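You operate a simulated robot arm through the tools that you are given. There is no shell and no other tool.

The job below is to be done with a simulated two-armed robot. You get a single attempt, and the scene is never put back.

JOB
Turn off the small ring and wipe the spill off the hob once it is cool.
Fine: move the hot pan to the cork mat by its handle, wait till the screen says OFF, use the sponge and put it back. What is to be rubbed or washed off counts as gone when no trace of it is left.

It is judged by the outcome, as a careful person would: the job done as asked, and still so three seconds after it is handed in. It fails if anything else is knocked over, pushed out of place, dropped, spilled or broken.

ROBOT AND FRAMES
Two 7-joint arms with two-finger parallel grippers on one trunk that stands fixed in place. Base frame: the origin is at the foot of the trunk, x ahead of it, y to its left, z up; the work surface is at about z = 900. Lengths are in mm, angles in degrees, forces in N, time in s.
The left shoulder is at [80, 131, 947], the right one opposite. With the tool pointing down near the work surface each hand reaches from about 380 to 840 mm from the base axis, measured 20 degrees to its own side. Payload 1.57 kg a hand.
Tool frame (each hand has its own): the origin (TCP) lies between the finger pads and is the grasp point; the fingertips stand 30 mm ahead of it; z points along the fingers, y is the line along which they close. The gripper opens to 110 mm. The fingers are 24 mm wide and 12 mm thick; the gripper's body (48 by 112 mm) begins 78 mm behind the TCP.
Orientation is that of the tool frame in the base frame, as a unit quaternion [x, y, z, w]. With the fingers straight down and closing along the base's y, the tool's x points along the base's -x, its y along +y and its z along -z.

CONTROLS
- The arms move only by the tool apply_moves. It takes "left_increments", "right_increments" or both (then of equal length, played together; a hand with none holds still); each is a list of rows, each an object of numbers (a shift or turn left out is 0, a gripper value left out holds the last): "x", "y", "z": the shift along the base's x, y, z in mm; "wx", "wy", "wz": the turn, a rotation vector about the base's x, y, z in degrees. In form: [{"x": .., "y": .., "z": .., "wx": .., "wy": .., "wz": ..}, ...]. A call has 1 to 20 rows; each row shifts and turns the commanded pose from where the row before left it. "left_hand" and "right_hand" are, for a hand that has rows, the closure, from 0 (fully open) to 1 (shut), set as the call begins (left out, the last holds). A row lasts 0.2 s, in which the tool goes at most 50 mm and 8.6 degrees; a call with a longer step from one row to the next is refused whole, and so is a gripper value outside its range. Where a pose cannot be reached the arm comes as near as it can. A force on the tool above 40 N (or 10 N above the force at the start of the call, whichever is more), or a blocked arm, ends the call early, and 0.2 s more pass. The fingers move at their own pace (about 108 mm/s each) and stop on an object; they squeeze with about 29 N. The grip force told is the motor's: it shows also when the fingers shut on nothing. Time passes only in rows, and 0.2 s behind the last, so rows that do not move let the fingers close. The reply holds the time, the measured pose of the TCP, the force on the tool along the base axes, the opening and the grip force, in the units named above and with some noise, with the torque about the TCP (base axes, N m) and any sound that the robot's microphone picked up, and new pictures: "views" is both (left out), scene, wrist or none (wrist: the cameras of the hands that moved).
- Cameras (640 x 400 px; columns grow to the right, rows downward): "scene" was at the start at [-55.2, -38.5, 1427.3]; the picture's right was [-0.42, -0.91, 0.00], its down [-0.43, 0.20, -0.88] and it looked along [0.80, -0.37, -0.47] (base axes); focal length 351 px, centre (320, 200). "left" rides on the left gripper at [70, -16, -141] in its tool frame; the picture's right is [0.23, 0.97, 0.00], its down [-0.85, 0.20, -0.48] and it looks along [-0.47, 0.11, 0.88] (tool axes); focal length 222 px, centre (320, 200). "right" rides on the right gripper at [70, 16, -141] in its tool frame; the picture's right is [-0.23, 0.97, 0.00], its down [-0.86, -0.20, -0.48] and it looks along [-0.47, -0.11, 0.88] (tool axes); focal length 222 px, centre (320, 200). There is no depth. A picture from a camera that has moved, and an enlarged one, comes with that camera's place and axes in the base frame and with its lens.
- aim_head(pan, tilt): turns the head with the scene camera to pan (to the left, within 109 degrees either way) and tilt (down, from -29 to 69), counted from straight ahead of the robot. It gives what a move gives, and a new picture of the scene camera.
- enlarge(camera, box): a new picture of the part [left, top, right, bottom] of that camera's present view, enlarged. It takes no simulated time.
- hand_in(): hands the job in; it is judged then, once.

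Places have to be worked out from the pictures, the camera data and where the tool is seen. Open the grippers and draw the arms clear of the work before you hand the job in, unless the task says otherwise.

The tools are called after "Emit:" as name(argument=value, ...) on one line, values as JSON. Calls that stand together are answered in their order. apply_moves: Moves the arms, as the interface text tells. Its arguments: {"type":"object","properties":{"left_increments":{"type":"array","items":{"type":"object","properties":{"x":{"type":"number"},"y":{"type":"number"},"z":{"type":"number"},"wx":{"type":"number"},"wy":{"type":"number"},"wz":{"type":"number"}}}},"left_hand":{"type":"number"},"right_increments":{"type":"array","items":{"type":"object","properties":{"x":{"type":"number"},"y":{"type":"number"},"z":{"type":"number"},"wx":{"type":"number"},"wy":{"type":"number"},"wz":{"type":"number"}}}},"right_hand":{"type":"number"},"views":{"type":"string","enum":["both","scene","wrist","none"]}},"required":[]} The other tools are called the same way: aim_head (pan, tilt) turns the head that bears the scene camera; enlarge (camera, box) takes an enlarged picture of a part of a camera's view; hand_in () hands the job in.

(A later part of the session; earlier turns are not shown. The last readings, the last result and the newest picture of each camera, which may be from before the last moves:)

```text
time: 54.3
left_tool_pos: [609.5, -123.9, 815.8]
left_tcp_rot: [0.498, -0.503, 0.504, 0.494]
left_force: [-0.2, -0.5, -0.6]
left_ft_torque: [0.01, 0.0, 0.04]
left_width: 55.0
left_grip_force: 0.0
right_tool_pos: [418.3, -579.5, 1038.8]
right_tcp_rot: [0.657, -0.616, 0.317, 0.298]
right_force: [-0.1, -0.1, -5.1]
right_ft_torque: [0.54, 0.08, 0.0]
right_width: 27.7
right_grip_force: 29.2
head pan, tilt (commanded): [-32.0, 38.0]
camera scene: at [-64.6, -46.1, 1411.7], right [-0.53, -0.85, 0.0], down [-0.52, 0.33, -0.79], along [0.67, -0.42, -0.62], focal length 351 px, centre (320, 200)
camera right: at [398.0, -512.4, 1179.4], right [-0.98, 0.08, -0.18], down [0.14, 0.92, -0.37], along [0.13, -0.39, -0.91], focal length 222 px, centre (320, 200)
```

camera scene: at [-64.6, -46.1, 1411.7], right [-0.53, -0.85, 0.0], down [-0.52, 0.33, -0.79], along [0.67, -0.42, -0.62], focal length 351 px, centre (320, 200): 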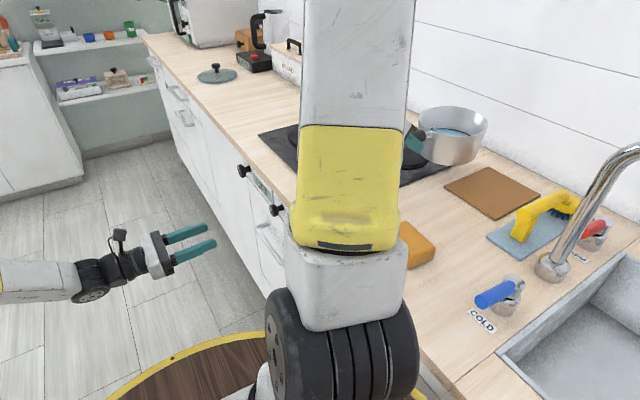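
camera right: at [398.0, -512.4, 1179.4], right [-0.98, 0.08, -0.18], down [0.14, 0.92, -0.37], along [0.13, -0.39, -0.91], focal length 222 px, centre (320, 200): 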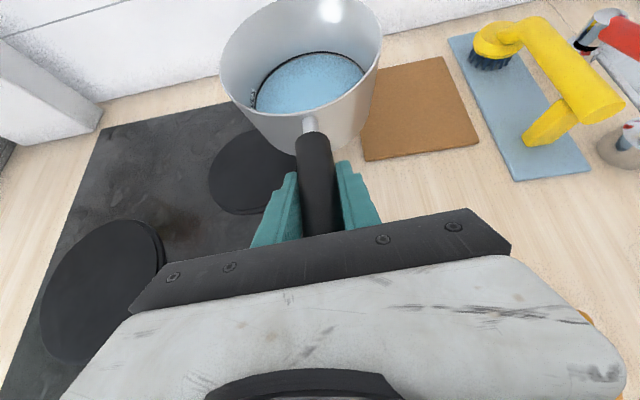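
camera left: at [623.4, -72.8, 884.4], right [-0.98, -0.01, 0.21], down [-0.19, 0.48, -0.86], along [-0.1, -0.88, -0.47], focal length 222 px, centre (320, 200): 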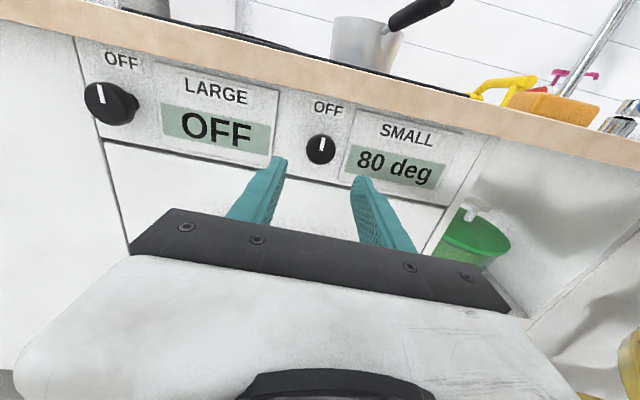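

Going smoothly with a steady 5 N load. I continue with the second half of the transfer.

Emit:
apply_moves(right_increments=[{"x": -3.1, "y": -0.86, "wz": -0.417}, {"x": -6.2, "y": -1.71, "wz": -0.833}, {"x": -9.3, "y": -2.57, "wz": -1.25}, {"x": -12.4, "y": -3.43, "wz": -1.667}, {"x": -12.4, "y": -3.43, "wz": -1.667}, {"x": -12.4, "y": -3.43, "wz": -1.667}, {"x": -12.4, "y": -3.43, "wz": -1.667}, {"x": -12.4, "y": -3.43, "wz": -1.667}, {"x": -9.3, "y": -2.57, "wz": -1.25}, {"x": -6.2, "y": -1.71, "wz": -0.833}, {"x": -3.1, "y": -0.86, "wz": -0.417}, {}], views="both")

Emit:
enlarge(camera="scene", box=[380, 90, 580, 230])

Emit:
enlarge(camera="right", box=[180, 0, 480, 200])

```text
time: 56.9
left_tool_pos: [610.9, -123.0, 814.4]
left_tcp_rot: [0.498, -0.503, 0.504, 0.495]
left_force: [0.3, -0.4, -0.5]
left_ft_torque: [-0.01, 0.02, -0.01]
left_width: 54.8
left_grip_force: 0.1
right_tool_pos: [318.5, -608.7, 1038.0]
right_tcp_rot: [-0.582, 0.687, -0.281, -0.332]
right_force: [0.9, -0.4, -4.9]
right_ft_torque: [0.54, -0.08, 0.01]
right_width: 27.8
right_grip_force: 28.9
head pan, tilt (commanded): [-32.0, 38.0]
camera scene: at [-64.6, -46.1, 1411.6], right [-0.53, -0.85, 0.0], down [-0.52, 0.33, -0.79], along [0.67, -0.42, -0.62], focal length 351 px, centre (320, 200)
camera right: at [314.7, -537.5, 1179.8], right [-0.94, 0.3, -0.18], down [0.35, 0.86, -0.37], along [0.04, -0.41, -0.91], focal length 222 px, centre (320, 200)
```

scene: 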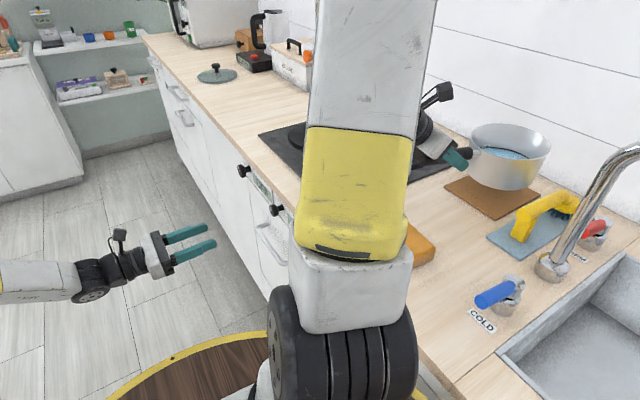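
right: 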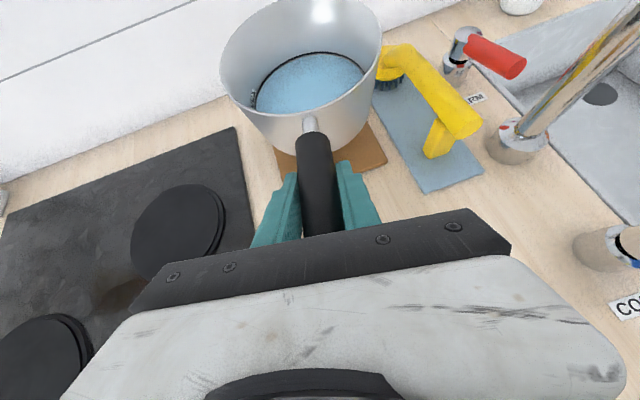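

```text
2.86 times, centred on (480, 160) of scene
camera zoom: at [-64.6, -46.1, 1411.6], right [-0.53, -0.85, 0.0], down [-0.52, 0.33, -0.79], along [0.67, -0.42, -0.62], focal length 1003 px, centre (-137, 314)
```

zoom: 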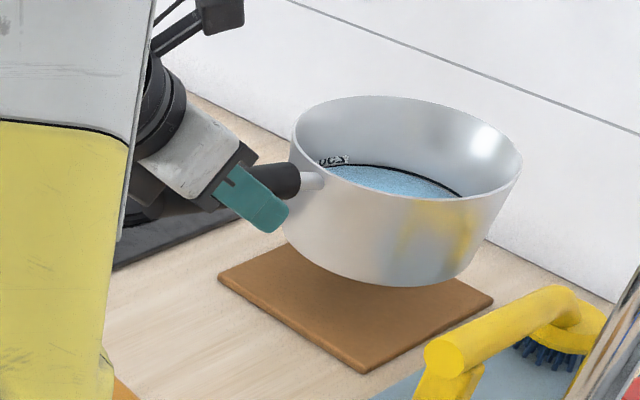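

```text
2.00 times, centred on (330, 100) of right
camera zoom: at [314.7, -537.5, 1179.8], right [-0.94, 0.3, -0.18], down [0.35, 0.86, -0.37], along [0.04, -0.41, -0.91], focal length 444 px, centre (300, 400)
```

zoom: 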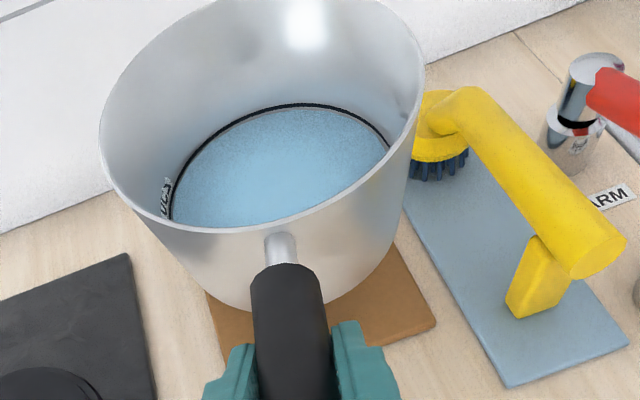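

Both cameras put the pan centre at about [294,-760], right over the mat's centre. I lower it gently: first 34 mm, then in fine steps.

Emit:
apply_moves(right_increments=[{"z": -3}, {"z": -6}, {"z": -8}, {"z": -8}, {"z": -6}, {"z": -3}, {}], views="none")

Emit:
apply_moves(right_increments=[{"z": -1.5}, {"z": -1.5}, {"z": -1.5}, {}], views="scene")

Emit:
enlarge(camera="scene", box=[420, 110, 580, 230])

```text
time: 58.5
left_tool_pos: [609.7, -124.3, 815.3]
left_tcp_rot: [0.499, -0.503, 0.505, 0.494]
left_force: [-0.4, 0.0, 0.6]
left_ft_torque: [-0.01, 0.04, -0.02]
left_width: 54.7
left_grip_force: 0.1
right_tool_pos: [320.5, -608.5, 1004.3]
right_tcp_rot: [-0.582, 0.688, -0.28, -0.332]
right_force: [0.1, -0.5, -5.8]
right_ft_torque: [0.55, -0.08, -0.02]
right_width: 27.7
right_grip_force: 28.4
head pan, tilt (commanded): [-32.0, 38.0]
```

```text
time: 59.5
left_tool_pos: [609.2, -124.4, 815.2]
left_tcp_rot: [0.498, -0.504, 0.504, 0.495]
left_force: [-0.4, -0.4, 0.1]
left_ft_torque: [0.0, 0.0, 0.0]
left_width: 54.9
left_grip_force: 0.0
right_tool_pos: [319.7, -607.3, 999.6]
right_tcp_rot: [-0.582, 0.688, -0.28, -0.332]
right_force: [0.3, -0.4, -4.8]
right_ft_torque: [0.54, -0.08, 0.0]
right_width: 27.9
right_grip_force: 29.5
head pan, tilt (commanded): [-32.0, 38.0]
camera scene: at [-64.6, -46.1, 1411.6], right [-0.53, -0.85, 0.0], down [-0.52, 0.33, -0.79], along [0.67, -0.42, -0.62], focal length 351 px, centre (320, 200)
```

scene: 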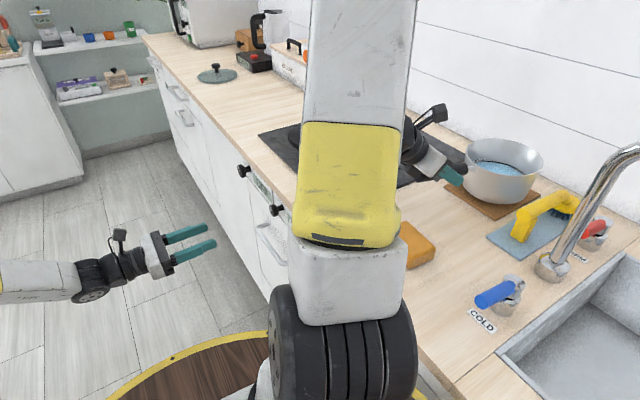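

```text
3.33 times, centred on (500, 170) of scene
camera zoom: at [-64.6, -46.1, 1411.6], right [-0.53, -0.85, 0.0], down [-0.52, 0.33, -0.79], along [0.67, -0.42, -0.62], focal length 1170 px, centre (-280, 300)
```

zoom: 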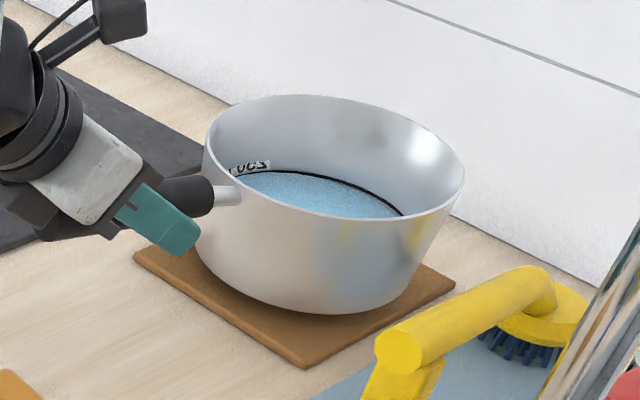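

Nearly down. I continue lowering in 1 mm steps, watching the load.

Emit:
apply_moves(right_increments=[{"z": -1}, {"z": -1}, {"z": -1}, {}], views="none")

Emit:
apply_moves(right_increments=[{"z": -1}, {"z": -1}, {"z": -1}, {}], views="none")

```text
time: 60.5
left_tool_pos: [610.7, -123.5, 814.6]
left_tcp_rot: [0.498, -0.504, 0.505, 0.494]
left_force: [0.4, -0.3, 0.8]
left_ft_torque: [0.0, -0.04, 0.0]
left_width: 54.9
left_grip_force: 0.1
right_tool_pos: [320.1, -606.7, 996.7]
right_tcp_rot: [-0.581, 0.687, -0.281, -0.332]
right_force: [-0.5, -1.2, -5.3]
right_ft_torque: [0.51, -0.05, -0.02]
right_width: 27.7
right_grip_force: 28.8
head pan, tilt (commanded): [-32.0, 38.0]
```

```text
time: 61.5
left_tool_pos: [610.7, -122.5, 814.7]
left_tcp_rot: [0.498, -0.503, 0.505, 0.494]
left_force: [-0.4, 0.0, 0.5]
left_ft_torque: [-0.01, -0.03, -0.01]
left_width: 54.9
left_grip_force: 0.1
right_tool_pos: [320.7, -607.3, 993.6]
right_tcp_rot: [-0.582, 0.688, -0.28, -0.332]
right_force: [0.3, 0.8, -5.2]
right_ft_torque: [0.53, -0.09, 0.05]
right_width: 27.7
right_grip_force: 28.9
head pan, tilt (commanded): [-32.0, 38.0]
```

Emit:
apply_moves(right_increments=[{"z": -1}, {"z": -1}, {"z": -1}, {}], views="none")

Emit:
enlarge(camera="scene", box=[420, 110, 580, 230])

```text
time: 62.5
left_tool_pos: [610.2, -122.5, 814.2]
left_tcp_rot: [0.498, -0.503, 0.504, 0.494]
left_force: [0.2, -0.8, 0.6]
left_ft_torque: [0.02, -0.03, 0.01]
left_width: 55.1
left_grip_force: 0.0
right_tool_pos: [320.5, -607.8, 989.3]
right_tcp_rot: [-0.581, 0.688, -0.28, -0.332]
right_force: [-0.3, 0.5, -4.0]
right_ft_torque: [0.45, -0.09, -0.01]
right_width: 27.8
right_grip_force: 28.8
head pan, tilt (commanded): [-32.0, 38.0]
```

```text
3.33 times, centred on (500, 170) of scene
camera zoom: at [-64.6, -46.0, 1411.6], right [-0.53, -0.85, 0.0], down [-0.52, 0.33, -0.79], along [0.67, -0.42, -0.62], focal length 1170 px, centre (-280, 300)
```

zoom: 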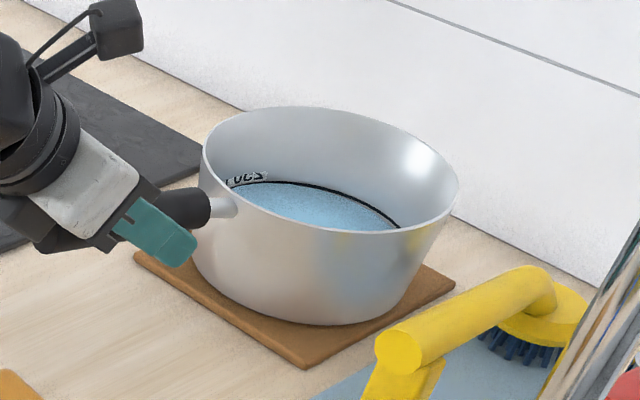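

The load begins to drop (4 N) — contact with the mat. I lower 1–2 mm more until the mat carries the pan.

Emit:
apply_moves(right_increments=[{"z": -0.7}, {"z": -0.7}, {}], views="none")

Emit:
apply_moves(right_increments=[{"z": -0.6}, {}], views="none")

```text
time: 63.3
left_tool_pos: [610.1, -123.4, 815.2]
left_tcp_rot: [0.497, -0.504, 0.504, 0.494]
left_force: [0.4, -0.2, 0.6]
left_ft_torque: [-0.01, -0.02, 0.0]
left_width: 54.9
left_grip_force: 0.1
right_tool_pos: [319.8, -608.1, 988.8]
right_tcp_rot: [-0.581, 0.687, -0.281, -0.333]
right_force: [0.8, 1.9, 6.2]
right_ft_torque: [-0.23, 0.01, 0.08]
right_width: 27.9
right_grip_force: 28.6
head pan, tilt (commanded): [-32.0, 38.0]
```

```text
time: 63.9
left_tool_pos: [610.4, -123.6, 814.4]
left_tcp_rot: [0.497, -0.504, 0.504, 0.494]
left_force: [-0.8, 0.0, -0.5]
left_ft_torque: [-0.01, -0.02, -0.01]
left_width: 55.0
left_grip_force: 0.2
right_tool_pos: [320.4, -606.2, 991.0]
right_tcp_rot: [-0.581, 0.687, -0.282, -0.333]
right_force: [1.5, 6.4, 15.0]
right_ft_torque: [-0.71, 0.07, 0.03]
right_width: 27.9
right_grip_force: 29.3
head pan, tilt (commanded): [-32.0, 38.0]
```

Now the mat carries it and I'm pressing 15 N; I ease up ~1.2 mm to unload, then open the fingers.

Emit:
apply_moves(right_increments=[{"z": 0.6}, {"z": 0.6}, {}], views="none")

Emit:
apply_moves(right_increments=[{}, {}, {}], right_hand=0.4, views="both")

Emit:
enlarge(camera="scene", box=[420, 110, 580, 230])

```text
time: 64.7
left_tool_pos: [609.4, -123.1, 815.3]
left_tcp_rot: [0.498, -0.503, 0.504, 0.494]
left_force: [-0.3, 0.0, -0.6]
left_ft_torque: [0.03, 0.04, 0.01]
left_width: 55.0
left_grip_force: 0.0
right_tool_pos: [320.5, -607.8, 988.5]
right_tcp_rot: [-0.582, 0.687, -0.281, -0.332]
right_force: [2.5, -1.2, 4.7]
right_ft_torque: [-0.41, -0.07, 0.16]
right_width: 27.7
right_grip_force: 28.6
head pan, tilt (commanded): [-32.0, 38.0]
```

```text
time: 65.5
left_tool_pos: [609.6, -123.2, 815.0]
left_tcp_rot: [-0.497, 0.504, -0.504, -0.495]
left_force: [1.1, 0.3, -0.1]
left_ft_torque: [0.02, -0.02, 0.02]
left_width: 55.1
left_grip_force: 0.0
right_tool_pos: [320.1, -607.9, 990.0]
right_tcp_rot: [-0.581, 0.688, -0.28, -0.332]
right_force: [0.0, 1.5, 1.0]
right_ft_torque: [0.09, -0.01, 0.01]
right_width: 66.2
right_grip_force: 0.0
head pan, tilt (commanded): [-32.0, 38.0]
camera scene: at [-64.7, -45.9, 1411.7], right [-0.53, -0.85, 0.0], down [-0.52, 0.33, -0.79], along [0.67, -0.42, -0.62], focal length 351 px, centre (320, 200)
camera right: at [315.0, -537.8, 1131.4], right [-0.94, 0.3, -0.18], down [0.35, 0.86, -0.37], along [0.04, -0.41, -0.91], focal length 222 px, centre (320, 200)
```

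scene: 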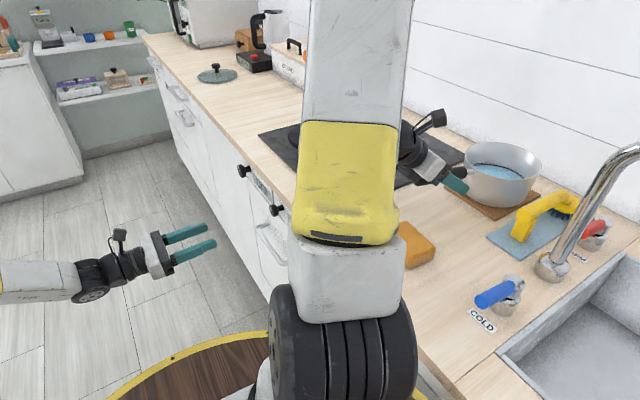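
right: 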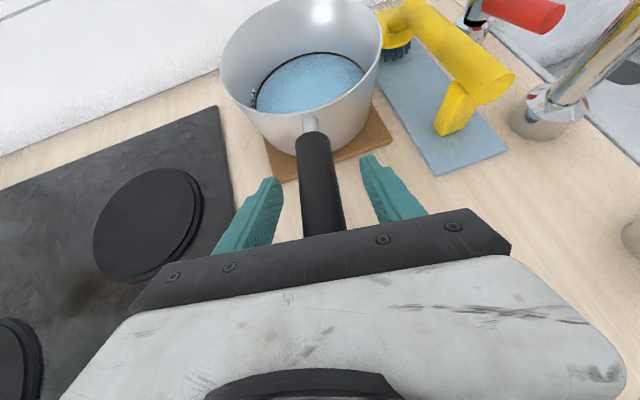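

```text
3.33 times, centred on (500, 170) of scene
camera zoom: at [-64.7, -45.9, 1411.7], right [-0.53, -0.85, 0.0], down [-0.52, 0.33, -0.79], along [0.67, -0.42, -0.62], focal length 1170 px, centre (-280, 300)
```

zoom: 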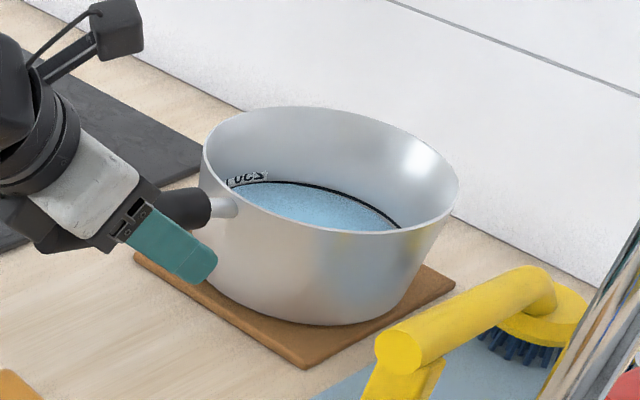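

The pan stands flat on the cork mat. I withdraw back and up along the tool axis, with the fingers clear of the handle.

Emit:
apply_moves(right_increments=[{"x": 1, "y": 6, "z": 5}, {"x": 2.6, "y": 15.4, "z": 12.5}, {"x": 2.6, "y": 15.4, "z": 12.5}, {"x": 3.9, "y": 23, "z": 19}, {"x": 3.9, "y": 23, "z": 19}, {"x": 3.9, "y": 23, "z": 19}, {"z": 25}, {}], views="both")

Emit:
enlarge(camera="left", box=[200, 60, 480, 220])

```text
time: 67.3
left_tool_pos: [610.5, -123.3, 815.5]
left_tcp_rot: [0.498, -0.503, 0.504, 0.494]
left_force: [-0.3, -0.2, 0.1]
left_ft_torque: [-0.01, -0.02, 0.01]
left_width: 54.9
left_grip_force: 0.0
right_tool_pos: [337.1, -501.2, 1102.8]
right_tcp_rot: [-0.581, 0.688, -0.279, -0.332]
right_force: [0.4, 0.1, 0.3]
right_ft_torque: [-0.02, -0.02, 0.01]
right_width: 66.0
right_grip_force: 0.0
head pan, tilt (commanded): [-32.0, 38.0]
camera scene: at [-64.6, -45.9, 1411.7], right [-0.53, -0.85, 0.0], down [-0.52, 0.33, -0.79], along [0.67, -0.42, -0.62], focal length 351 px, centre (320, 200)
camera right: at [333.2, -431.2, 1244.2], right [-0.94, 0.3, -0.18], down [0.35, 0.86, -0.37], along [0.04, -0.41, -0.91], focal length 222 px, centre (320, 200)
```

scene: 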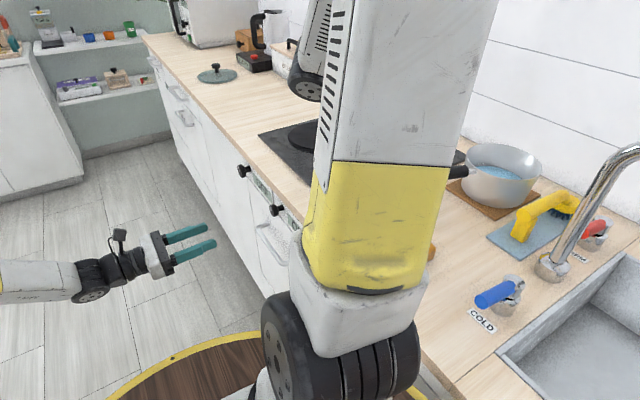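
right: 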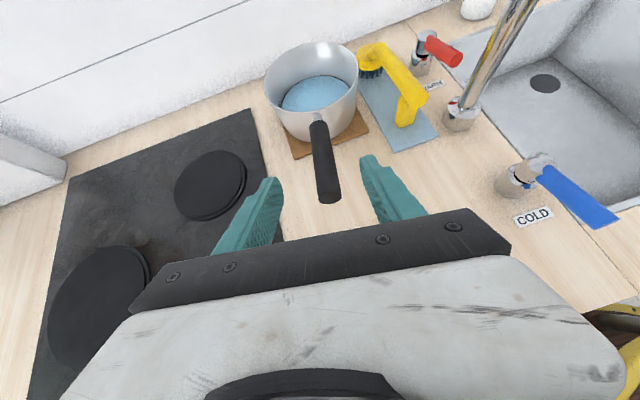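

```text
2.29 times, centred on (340, 140) of left
camera zoom: at [623.1, 17.9, 884.8], right [-0.98, -0.01, 0.21], down [-0.19, 0.48, -0.86], along [-0.1, -0.88, -0.47], focal length 508 px, centre (274, 337)
```

zoom: 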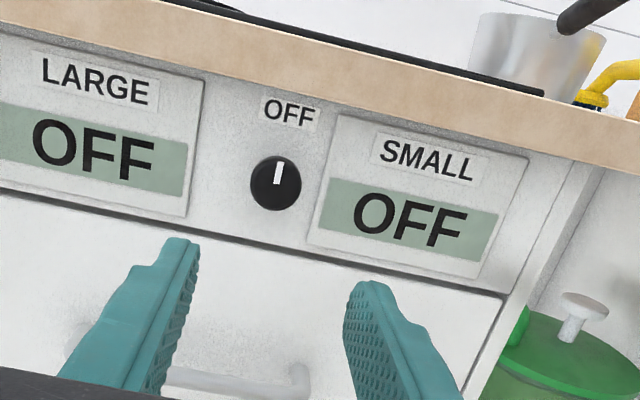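

The SMALL screen now reads OFF, so the hob is cool. I turn the right hand back to pointing straight down above the sponge, which I judge to be at about [261,-453], 88 mm long along x and 61 mm wide along y.

Emit:
apply_moves(right_increments=[{"x": -6.3, "y": 4, "z": 3, "wx": 2.98, "wy": -3.55, "wz": -6.21}, {"x": -6.3, "y": 4, "z": 3, "wx": 2.98, "wy": -3.55, "wz": -6.21}, {"x": -6.3, "y": 4, "z": 3, "wx": 2.98, "wy": -3.55, "wz": -6.21}, {"x": -6.3, "y": 4, "z": 3, "wx": 2.98, "wy": -3.55, "wz": -6.21}, {"x": -6.3, "y": 4, "z": 3, "wx": 2.98, "wy": -3.55, "wz": -6.21}, {"x": -6.3, "y": 4, "z": 3, "wx": 2.98, "wy": -3.55, "wz": -6.21}, {"x": -6.3, "y": 4, "z": 3, "wx": 2.98, "wy": -3.55, "wz": -6.21}, {"x": -6.3, "y": 4, "z": 3, "wx": 2.98, "wy": -3.55, "wz": -6.21}, {"x": -6.3, "y": 4, "z": 3, "wx": 2.98, "wy": -3.55, "wz": -6.21}, {"x": -6.3, "y": 4, "wx": 2.98, "wy": -3.55, "wz": -6.21}, {"x": -6.3, "y": 4, "wx": 2.98, "wy": -3.55, "wz": -6.21}, {"x": -6.3, "y": 4, "wx": 2.98, "wy": -3.55, "wz": -6.21}, {}], right_hand=0, views="both")

```text
time: 70.1
left_tool_pos: [609.5, -124.7, 815.2]
left_tcp_rot: [0.498, -0.503, 0.505, 0.493]
left_force: [-0.1, -0.1, 0.9]
left_ft_torque: [0.0, -0.03, -0.01]
left_width: 55.1
left_grip_force: 0.0
right_tool_pos: [262.1, -453.5, 1128.5]
right_tcp_rot: [0.001, 1.0, -0.002, -0.001]
right_force: [0.4, -0.5, 0.7]
right_ft_torque: [-0.01, 0.01, -0.02]
right_width: 109.8
right_grip_force: 0.0
head pan, tilt (commanded): [-32.0, 38.0]
camera scene: at [-64.7, -45.9, 1411.7], right [-0.53, -0.85, 0.0], down [-0.52, 0.33, -0.79], along [0.67, -0.42, -0.62], focal length 351 px, centre (320, 200)
camera right: at [192.0, -436.6, 1269.0], right [0.23, 0.97, 0.0], down [0.86, -0.2, 0.48], along [0.46, -0.11, -0.88], focal length 222 px, centre (320, 200)
```

scene: 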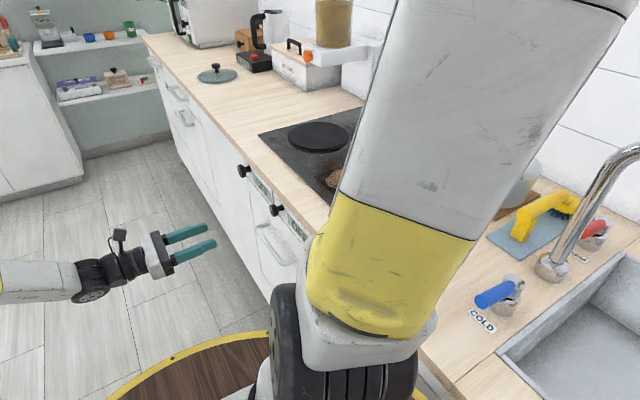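
right: 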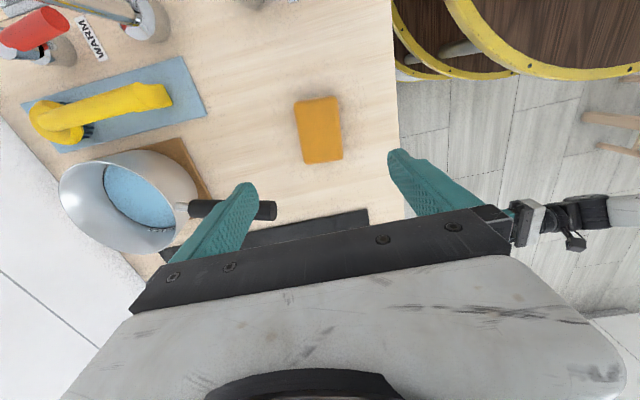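

The sponge centre appears right under the TCP. I enlarge to read its exact orientation and edges.

Emit:
enlarge(camera="right", box=[240, 60, 400, 200])

```text
2.86 times, centred on (320, 130) of right
camera zoom: at [192.0, -436.6, 1269.0], right [0.23, 0.97, 0.0], down [0.86, -0.2, 0.48], along [0.46, -0.11, -0.88], focal length 635 px, centre (320, 400)
```

zoom: 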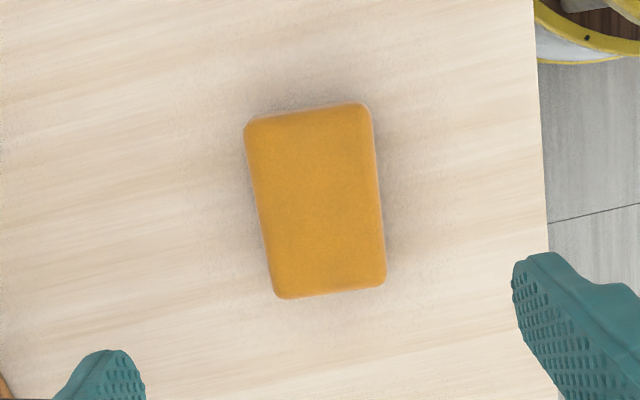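

The sponge's centre is [259,-454], yawed about -6°. I align, then descend with open fingers around it.

Emit:
apply_moves(right_increments=[{"x": -3, "z": -30, "wz": -5.8}, {"z": -35}, {"z": -35}, {"z": -35}, {"z": -33}, {}], views="both")

Emit:
enlarge(camera="right", box=[200, 80, 440, 260])

```text
time: 71.5
left_tool_pos: [610.5, -125.3, 815.7]
left_tcp_rot: [0.499, -0.503, 0.505, 0.494]
left_force: [-0.2, -0.1, 0.0]
left_ft_torque: [0.01, -0.01, -0.01]
left_width: 54.9
left_grip_force: 0.1
right_tool_pos: [259.5, -451.7, 960.0]
right_tcp_rot: [0.05, 0.999, -0.001, -0.001]
right_force: [-0.1, -0.1, 0.1]
right_ft_torque: [0.01, 0.02, 0.03]
right_width: 110.1
right_grip_force: 0.0
head pan, tilt (commanded): [-32.0, 38.0]
camera scene: at [-64.8, -45.9, 1411.6], right [-0.53, -0.85, 0.0], down [-0.52, 0.33, -0.79], along [0.67, -0.42, -0.62], focal length 351 px, centre (320, 200)
camera right: at [191.2, -428.4, 1101.4], right [0.32, 0.95, 0.0], down [0.83, -0.28, 0.48], along [0.45, -0.16, -0.88], focal length 222 px, centre (320, 200)
```

scene: 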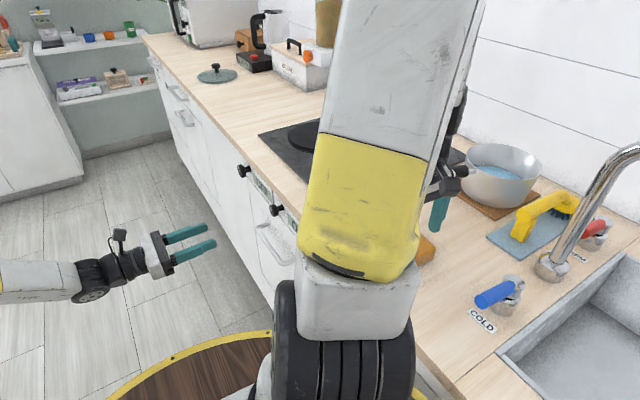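
right: 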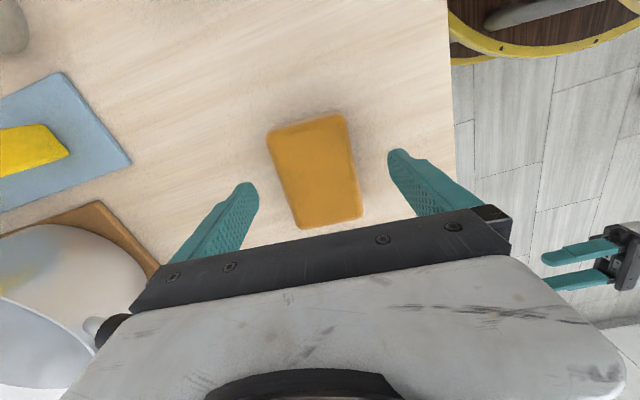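

```text
2.22 times, centred on (320, 170) of right
camera zoom: at [191.2, -428.4, 1101.4], right [0.32, 0.95, 0.0], down [0.83, -0.28, 0.48], along [0.45, -0.16, -0.88], focal length 494 px, centre (320, 267)
```

zoom: 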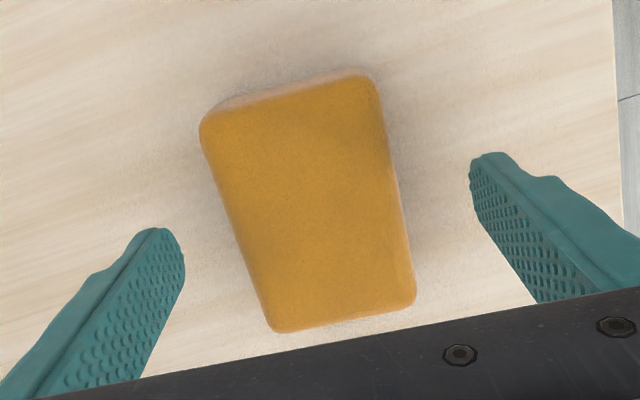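

Sponge centre now reads ~[261,-454], ~60 mm wide. I shift slightly and descend to TCP z ≈ 936 (tips ~6 mm above the counter).

Emit:
apply_moves(right_increments=[{"x": 1.5, "y": -2, "z": -12}, {"z": -12}, {}], views="both")

Emit:
enlarge(camera="scene", box=[380, 150, 500, 280])

Emit:
enlarge(camera="right", box=[200, 80, 440, 260])

```text
time: 72.3
left_tool_pos: [609.2, -122.4, 814.0]
left_tcp_rot: [0.498, -0.503, 0.504, 0.494]
left_force: [0.4, 0.3, -0.4]
left_ft_torque: [0.04, 0.02, -0.02]
left_width: 55.2
left_grip_force: 0.1
right_tool_pos: [260.4, -453.4, 935.9]
right_tcp_rot: [0.05, 0.999, 0.0, -0.001]
right_force: [-0.4, -0.8, -0.1]
right_ft_torque: [0.01, 0.01, 0.0]
right_width: 110.0
right_grip_force: 0.0
head pan, tilt (commanded): [-32.0, 38.0]
camera scene: at [-64.7, -45.9, 1411.6], right [-0.53, -0.85, 0.0], down [-0.52, 0.33, -0.79], along [0.67, -0.42, -0.62], focal length 351 px, centre (320, 200)
camera right: at [192.7, -430.2, 1077.1], right [0.32, 0.95, 0.0], down [0.83, -0.28, 0.48], along [0.45, -0.16, -0.88], focal length 222 px, centre (320, 200)
```

scene: 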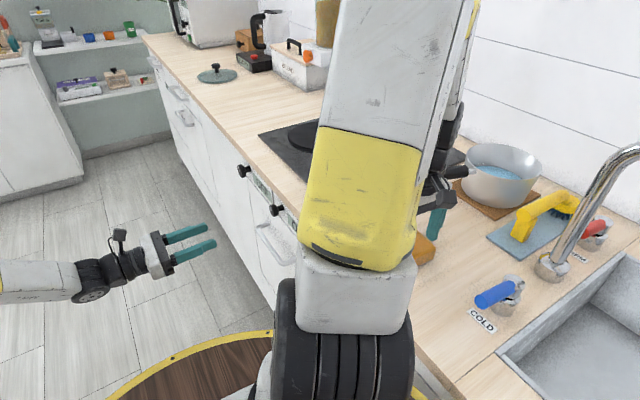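
right: 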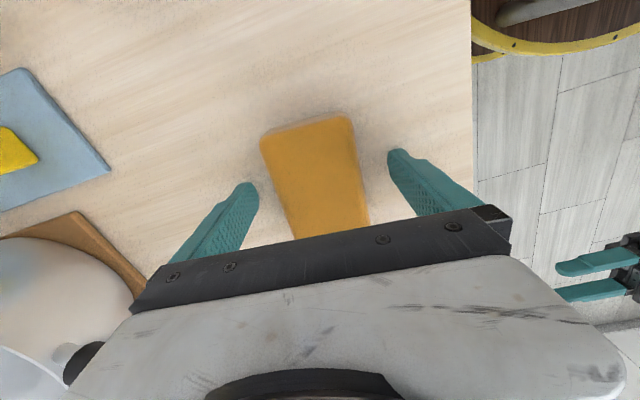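

```text
3.08 times, centred on (440, 215) of scene
camera zoom: at [-64.7, -45.9, 1411.6], right [-0.53, -0.85, 0.0], down [-0.52, 0.33, -0.79], along [0.67, -0.42, -0.62], focal length 1080 px, centre (-49, 154)
```

zoom: 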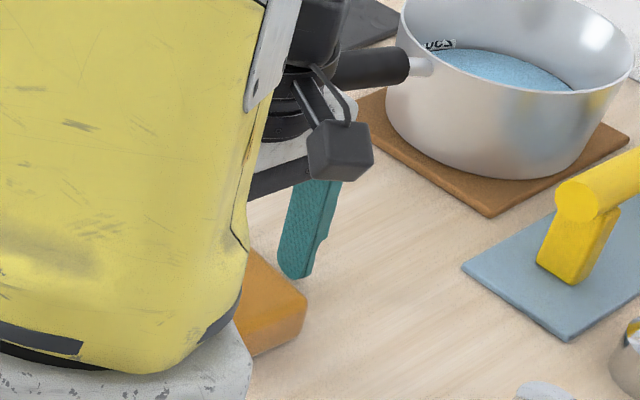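

```text
2.22 times, centred on (320, 170) of right
camera zoom: at [192.7, -430.2, 1077.1], right [0.32, 0.95, 0.0], down [0.83, -0.28, 0.48], along [0.45, -0.16, -0.88], focal length 494 px, centre (320, 267)
```

zoom: 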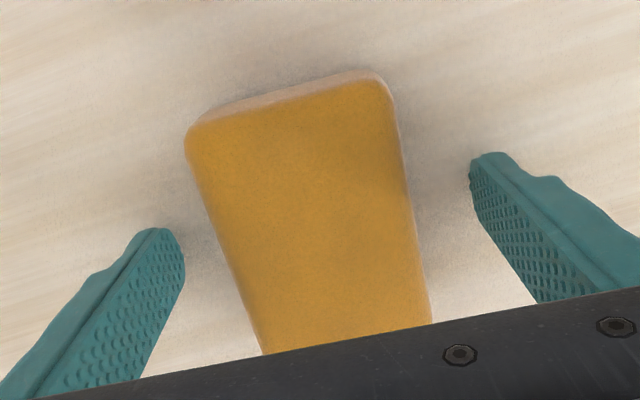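

Tips are just above the counter, straddling the ~30 mm thick sponge. I close to grip it.

Emit:
apply_moves(right_increments=[{}, {}, {}, {}], right_hand=1, views="wrist")

Emit:
enlarge(camera="right", box=[200, 80, 440, 260])

```text
time: 73.3
left_tool_pos: [609.9, -122.7, 814.0]
left_tcp_rot: [0.498, -0.504, 0.505, 0.494]
left_force: [-0.6, -0.7, -1.0]
left_ft_torque: [0.01, 0.01, 0.0]
left_width: 55.2
left_grip_force: 0.3
right_tool_pos: [260.4, -454.6, 936.3]
right_tcp_rot: [0.051, 0.999, 0.0, 0.0]
right_force: [0.2, 0.0, 0.1]
right_ft_torque: [0.03, 0.02, -0.04]
right_width: 64.1
right_grip_force: 28.9
head pan, tilt (commanded): [-32.0, 38.0]
camera right: at [192.7, -430.3, 1077.2], right [0.32, 0.95, 0.0], down [0.83, -0.28, 0.48], along [0.45, -0.16, -0.88], focal length 222 px, centre (320, 200)
```

right: 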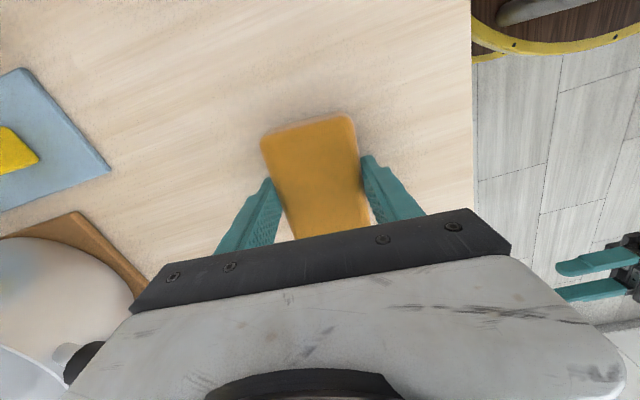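

```text
2.22 times, centred on (320, 170) of right
camera zoom: at [192.7, -430.3, 1077.2], right [0.32, 0.95, 0.0], down [0.83, -0.28, 0.48], along [0.45, -0.16, -0.88], focal length 494 px, centre (320, 267)
```

zoom: 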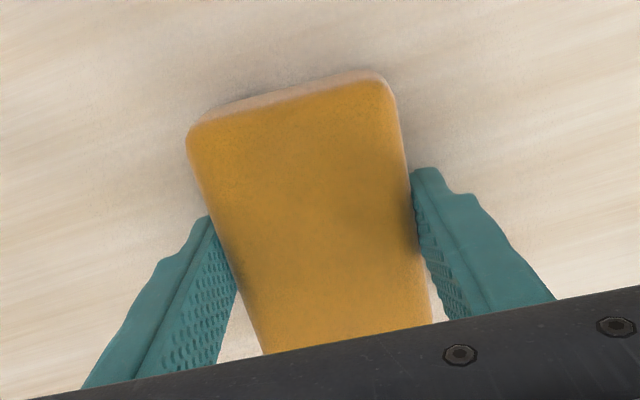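

Sponge gripped (64 mm). I lift it, then carry it in +x to just short of the spill (which I place at about x 492–573, y -545 to -435) and look.

Emit:
apply_moves(right_increments=[{"z": 10}, {"z": 25}, {"z": 35}, {"z": 30}, {"x": 20, "y": 10}, {"x": 35, "y": 10}, {"x": 40}, {"x": 40}, {"x": 20}, {}], views="both")

Emit:
enlarge(camera="right", box=[180, 80, 460, 260])

```text
time: 75.5
left_tool_pos: [609.6, -124.7, 814.8]
left_tcp_rot: [0.498, -0.504, 0.504, 0.494]
left_force: [0.0, 0.0, -0.9]
left_ft_torque: [0.02, -0.01, 0.01]
left_width: 55.2
left_grip_force: 0.1
right_tool_pos: [416.2, -437.1, 1034.6]
right_tcp_rot: [0.051, 0.999, 0.0, -0.001]
right_force: [0.2, -0.2, -0.5]
right_ft_torque: [-0.03, -0.03, 0.04]
right_width: 63.8
right_grip_force: 29.4
head pan, tilt (commanded): [-32.0, 38.0]
camera scene: at [-64.7, -45.9, 1411.6], right [-0.53, -0.85, 0.0], down [-0.52, 0.33, -0.79], along [0.67, -0.42, -0.62], focal length 351 px, centre (320, 200)
camera right: at [348.7, -412.8, 1175.8], right [0.32, 0.95, 0.0], down [0.83, -0.28, 0.48], along [0.45, -0.16, -0.88], focal length 222 px, centre (320, 200)
```

scene: 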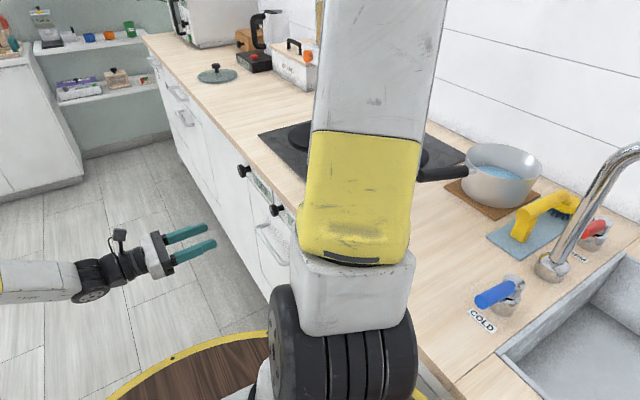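
right: 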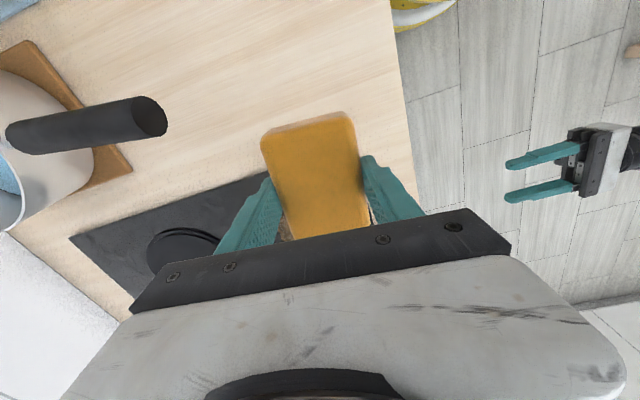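

```text
2.22 times, centred on (320, 170) of right
camera zoom: at [348.7, -412.8, 1175.8], right [0.32, 0.95, 0.0], down [0.83, -0.28, 0.48], along [0.45, -0.16, -0.88], focal length 494 px, centre (320, 267)
```

zoom: 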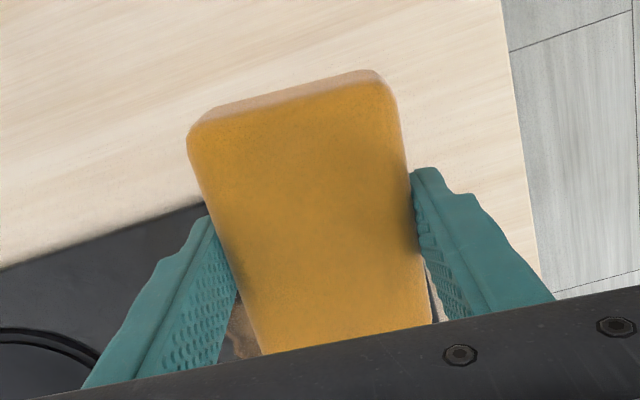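

The sponge is held firmly but hides the spill from this camera. I raise the left hand so its camera overlooks the hob while I wipe.

Emit:
apply_moves(left_increments=[{"z": 42}, {"z": 42}, {"z": 42}, {"z": 42}, {"z": 42}, {"z": 42}, {}], views="both")

Emit:
enlarge(camera="left", box=[220, 100, 460, 240])

```text
time: 77.1
left_tool_pos: [611.0, -124.7, 1067.1]
left_tcp_rot: [0.498, -0.503, 0.504, 0.494]
left_force: [0.1, 0.6, -0.1]
left_ft_torque: [0.0, 0.01, -0.02]
left_width: 55.0
left_grip_force: 0.0
right_tool_pos: [415.9, -437.7, 1034.4]
right_tcp_rot: [0.05, 0.999, -0.001, 0.0]
right_force: [0.4, 0.6, 0.3]
right_ft_torque: [-0.01, -0.02, 0.0]
right_width: 63.9
right_grip_force: 28.8
head pan, tilt (commanded): [-32.0, 38.0]
camera scene: at [-64.7, -45.9, 1411.7], right [-0.53, -0.85, 0.0], down [-0.52, 0.33, -0.79], along [0.67, -0.42, -0.62], focal length 351 px, centre (320, 200)
camera left: at [624.4, 16.8, 1137.7], right [-0.98, -0.01, 0.21], down [-0.19, 0.48, -0.86], along [-0.1, -0.88, -0.47], focal length 222 px, centre (320, 200)
```

scene: 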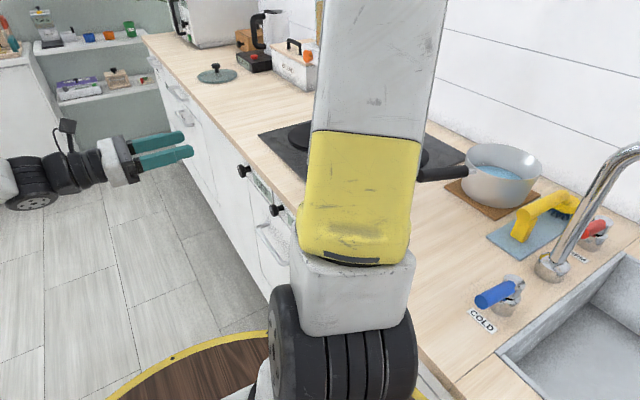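
left: 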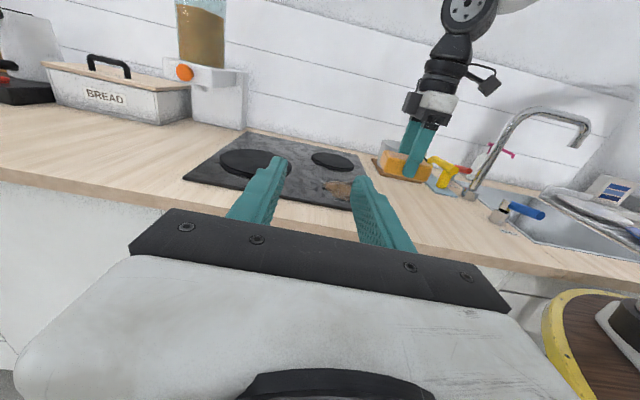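

```text
2.67 times, centred on (340, 170) of left
camera zoom: at [624.4, 16.8, 1137.7], right [-0.98, -0.01, 0.21], down [-0.19, 0.48, -0.86], along [-0.1, -0.88, -0.47], focal length 592 px, centre (267, 280)
```

zoom: 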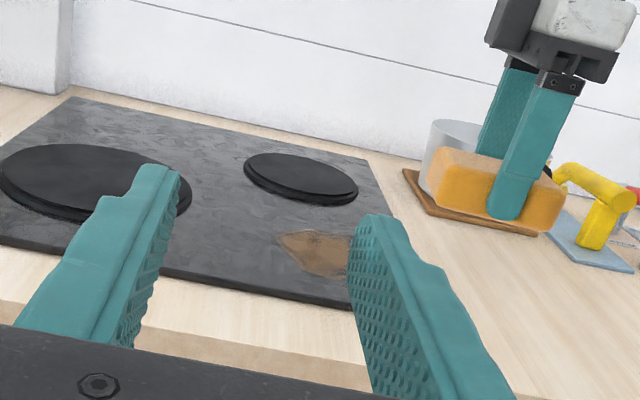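

The left finger hides part of the spill; I open the left hand and shift/pitch it for a clearer view.

Emit:
apply_moves(left_increments=[{"x": -25, "z": 25, "wx": 5}, {"x": -25, "z": 25, "wx": 5}, {"x": -20, "z": 20, "wx": 5}, {}], left_hand=0, views="wrist")

Emit:
enlarge(camera="left", box=[200, 60, 440, 240])

```text
time: 78.1
left_tool_pos: [539.9, -125.6, 1137.4]
left_tcp_rot: [-0.559, 0.565, -0.434, -0.425]
left_force: [-0.9, -0.3, 1.1]
left_ft_torque: [-0.01, -0.02, 0.02]
left_width: 110.0
left_grip_force: 0.0
right_tool_pos: [416.7, -437.3, 1035.2]
right_tcp_rot: [0.05, 0.999, -0.002, -0.002]
right_force: [0.1, 0.0, -0.4]
right_ft_torque: [0.01, 0.01, 0.0]
right_width: 63.8
right_grip_force: 28.6
head pan, tilt (commanded): [-32.0, 38.0]
camera left: at [553.3, -6.5, 1241.4], right [-0.98, -0.06, 0.2], down [-0.19, 0.69, -0.7], along [-0.1, -0.72, -0.68], focal length 222 px, centre (320, 200)
```

left: 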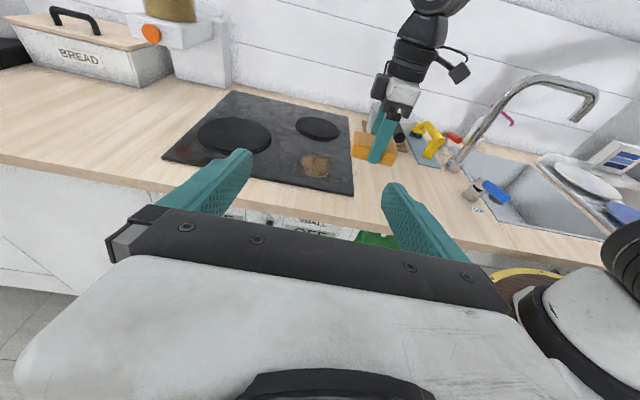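

```text
2.22 times, centred on (320, 150) of left
camera zoom: at [553.3, -6.5, 1241.4], right [-0.98, -0.06, 0.2], down [-0.19, 0.69, -0.7], along [-0.1, -0.72, -0.68], focal length 494 px, centre (320, 311)
```

zoom: 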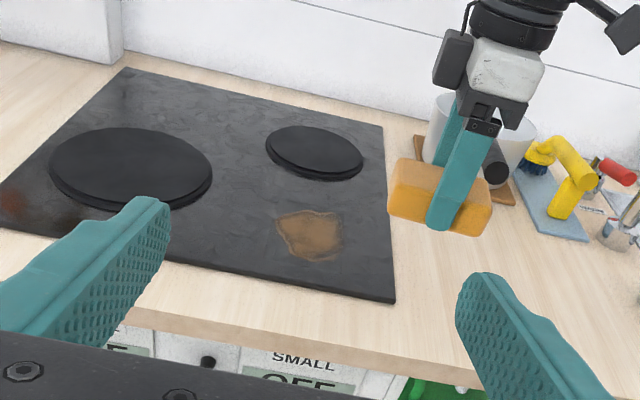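

Now the spill is clear: it spans about x 485–565, y -550 to -437. I move the sponge over its centre and lower to just above the hob.

Emit:
apply_moves(right_increments=[{"x": 27, "y": -14, "z": -5}, {"x": 27, "y": -14, "z": -10}, {"x": 27, "y": -14, "z": -15}, {"x": 27, "y": -14, "z": -20}, {"z": -20}, {"z": -12}, {}], views="none")

Emit:
enlarge(camera="left", box=[200, 60, 440, 240])

```text
time: 79.7
left_tool_pos: [540.9, -125.2, 1137.7]
left_tcp_rot: [-0.558, 0.565, -0.434, -0.425]
left_force: [-0.5, 0.8, 1.0]
left_ft_torque: [-0.01, 0.0, 0.0]
left_width: 109.9
left_grip_force: 0.0
right_tool_pos: [524.1, -490.6, 952.3]
right_tcp_rot: [0.051, 0.999, -0.002, -0.001]
right_force: [0.5, 0.9, -0.1]
right_ft_torque: [0.02, -0.01, 0.03]
right_width: 63.9
right_grip_force: 29.1
head pan, tilt (commanded): [-32.0, 38.0]
```

```text
2.22 times, centred on (320, 150) of left
camera zoom: at [553.5, -6.5, 1241.3], right [-0.98, -0.06, 0.2], down [-0.19, 0.69, -0.7], along [-0.1, -0.73, -0.68], focal length 494 px, centre (320, 311)
```

zoom: 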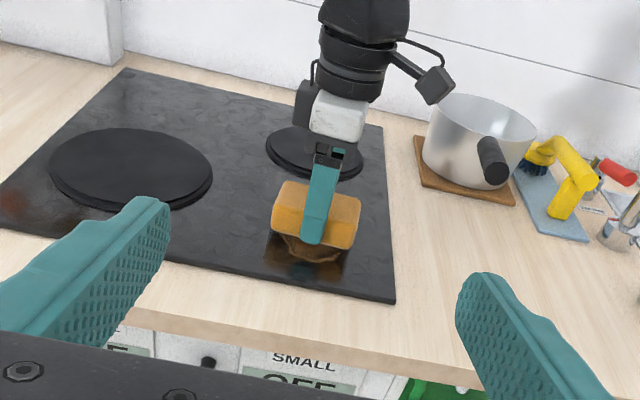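

The sponge hovers over the spill. I lower in small steps until I feel a light contact.

Emit:
apply_moves(right_increments=[{"z": -3}, {"z": -2}, {"z": -2}, {}], views="none")

Emit:
apply_moves(right_increments=[{"z": -1.5}, {"z": -1.5}, {}], views="none")

```text
time: 80.7
left_tool_pos: [539.7, -124.4, 1137.3]
left_tcp_rot: [-0.559, 0.564, -0.435, -0.425]
left_force: [0.8, 0.6, 0.1]
left_ft_torque: [0.01, 0.01, -0.01]
left_width: 110.0
left_grip_force: 0.1
right_tool_pos: [525.1, -491.7, 946.5]
right_tcp_rot: [0.051, 0.999, -0.001, -0.001]
right_force: [0.5, -0.3, 0.1]
right_ft_torque: [0.01, -0.02, -0.02]
right_width: 63.9
right_grip_force: 28.9
head pan, tilt (commanded): [-32.0, 38.0]
```

```text
time: 81.5
left_tool_pos: [540.0, -124.0, 1136.7]
left_tcp_rot: [-0.558, 0.565, -0.434, -0.425]
left_force: [0.4, -0.1, 0.8]
left_ft_torque: [0.02, -0.04, 0.0]
left_width: 109.8
left_grip_force: 0.0
right_tool_pos: [524.0, -491.9, 943.1]
right_tcp_rot: [0.05, 0.999, 0.0, -0.001]
right_force: [0.1, 0.0, 1.6]
right_ft_torque: [0.11, 0.01, 0.01]
right_width: 63.6
right_grip_force: 29.7
head pan, tilt (commanded): [-32.0, 38.0]
```

Contact begins at z ≈ 943 (1.6 N). I press slightly more and start wiping along y, then view.

Emit:
apply_moves(right_increments=[{"z": -0.8}, {}], views="none")

Emit:
apply_moves(right_increments=[{"y": 10}, {"y": 15}, {"y": 15}, {"y": 10}, {"y": -10}, {"y": -15}, {"y": -15}, {"y": -15}, {"y": -15}, {"y": -15}, {"y": -15}, {"y": -10}, {}], views="none")

Emit:
enlarge(camera="left", box=[200, 60, 440, 240])

```text
time: 82.1
left_tool_pos: [540.2, -124.2, 1137.1]
left_tcp_rot: [-0.558, 0.565, -0.434, -0.425]
left_force: [-0.4, -0.1, -0.7]
left_ft_torque: [0.0, 0.03, 0.0]
left_width: 110.1
left_grip_force: 0.0
right_tool_pos: [523.4, -491.8, 943.9]
right_tcp_rot: [0.05, 0.999, -0.002, -0.002]
right_force: [-0.1, 1.2, 9.4]
right_ft_torque: [0.22, 0.08, 0.02]
right_width: 63.7
right_grip_force: 29.2
head pan, tilt (commanded): [-32.0, 38.0]
```

```text
time: 84.9
left_tool_pos: [540.4, -124.1, 1137.6]
left_tcp_rot: [-0.559, 0.565, -0.434, -0.424]
left_force: [0.3, -0.5, -0.1]
left_ft_torque: [-0.03, -0.01, 0.01]
left_width: 110.0
left_grip_force: 0.0
right_tool_pos: [523.7, -549.4, 944.5]
right_tcp_rot: [0.05, 0.999, -0.001, 0.0]
right_force: [1.9, 11.6, 17.6]
right_ft_torque: [0.51, 0.01, 0.01]
right_width: 64.0
right_grip_force: 28.7
head pan, tilt (commanded): [-32.0, 38.0]
```

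```text
2.22 times, centred on (320, 150) of left
camera zoom: at [553.2, -5.5, 1241.5], right [-0.98, -0.06, 0.2], down [-0.19, 0.68, -0.7], along [-0.1, -0.73, -0.68], focal length 494 px, centre (320, 311)
```

zoom: 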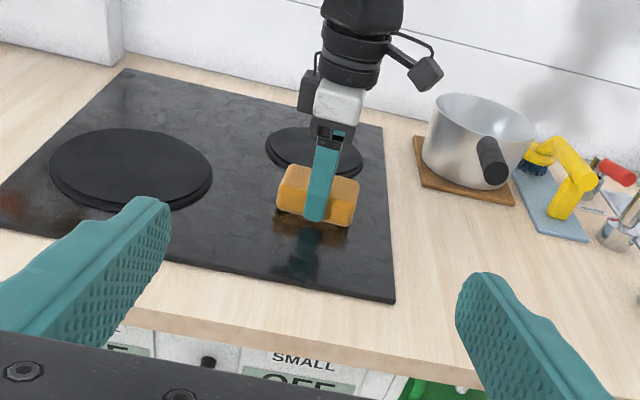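

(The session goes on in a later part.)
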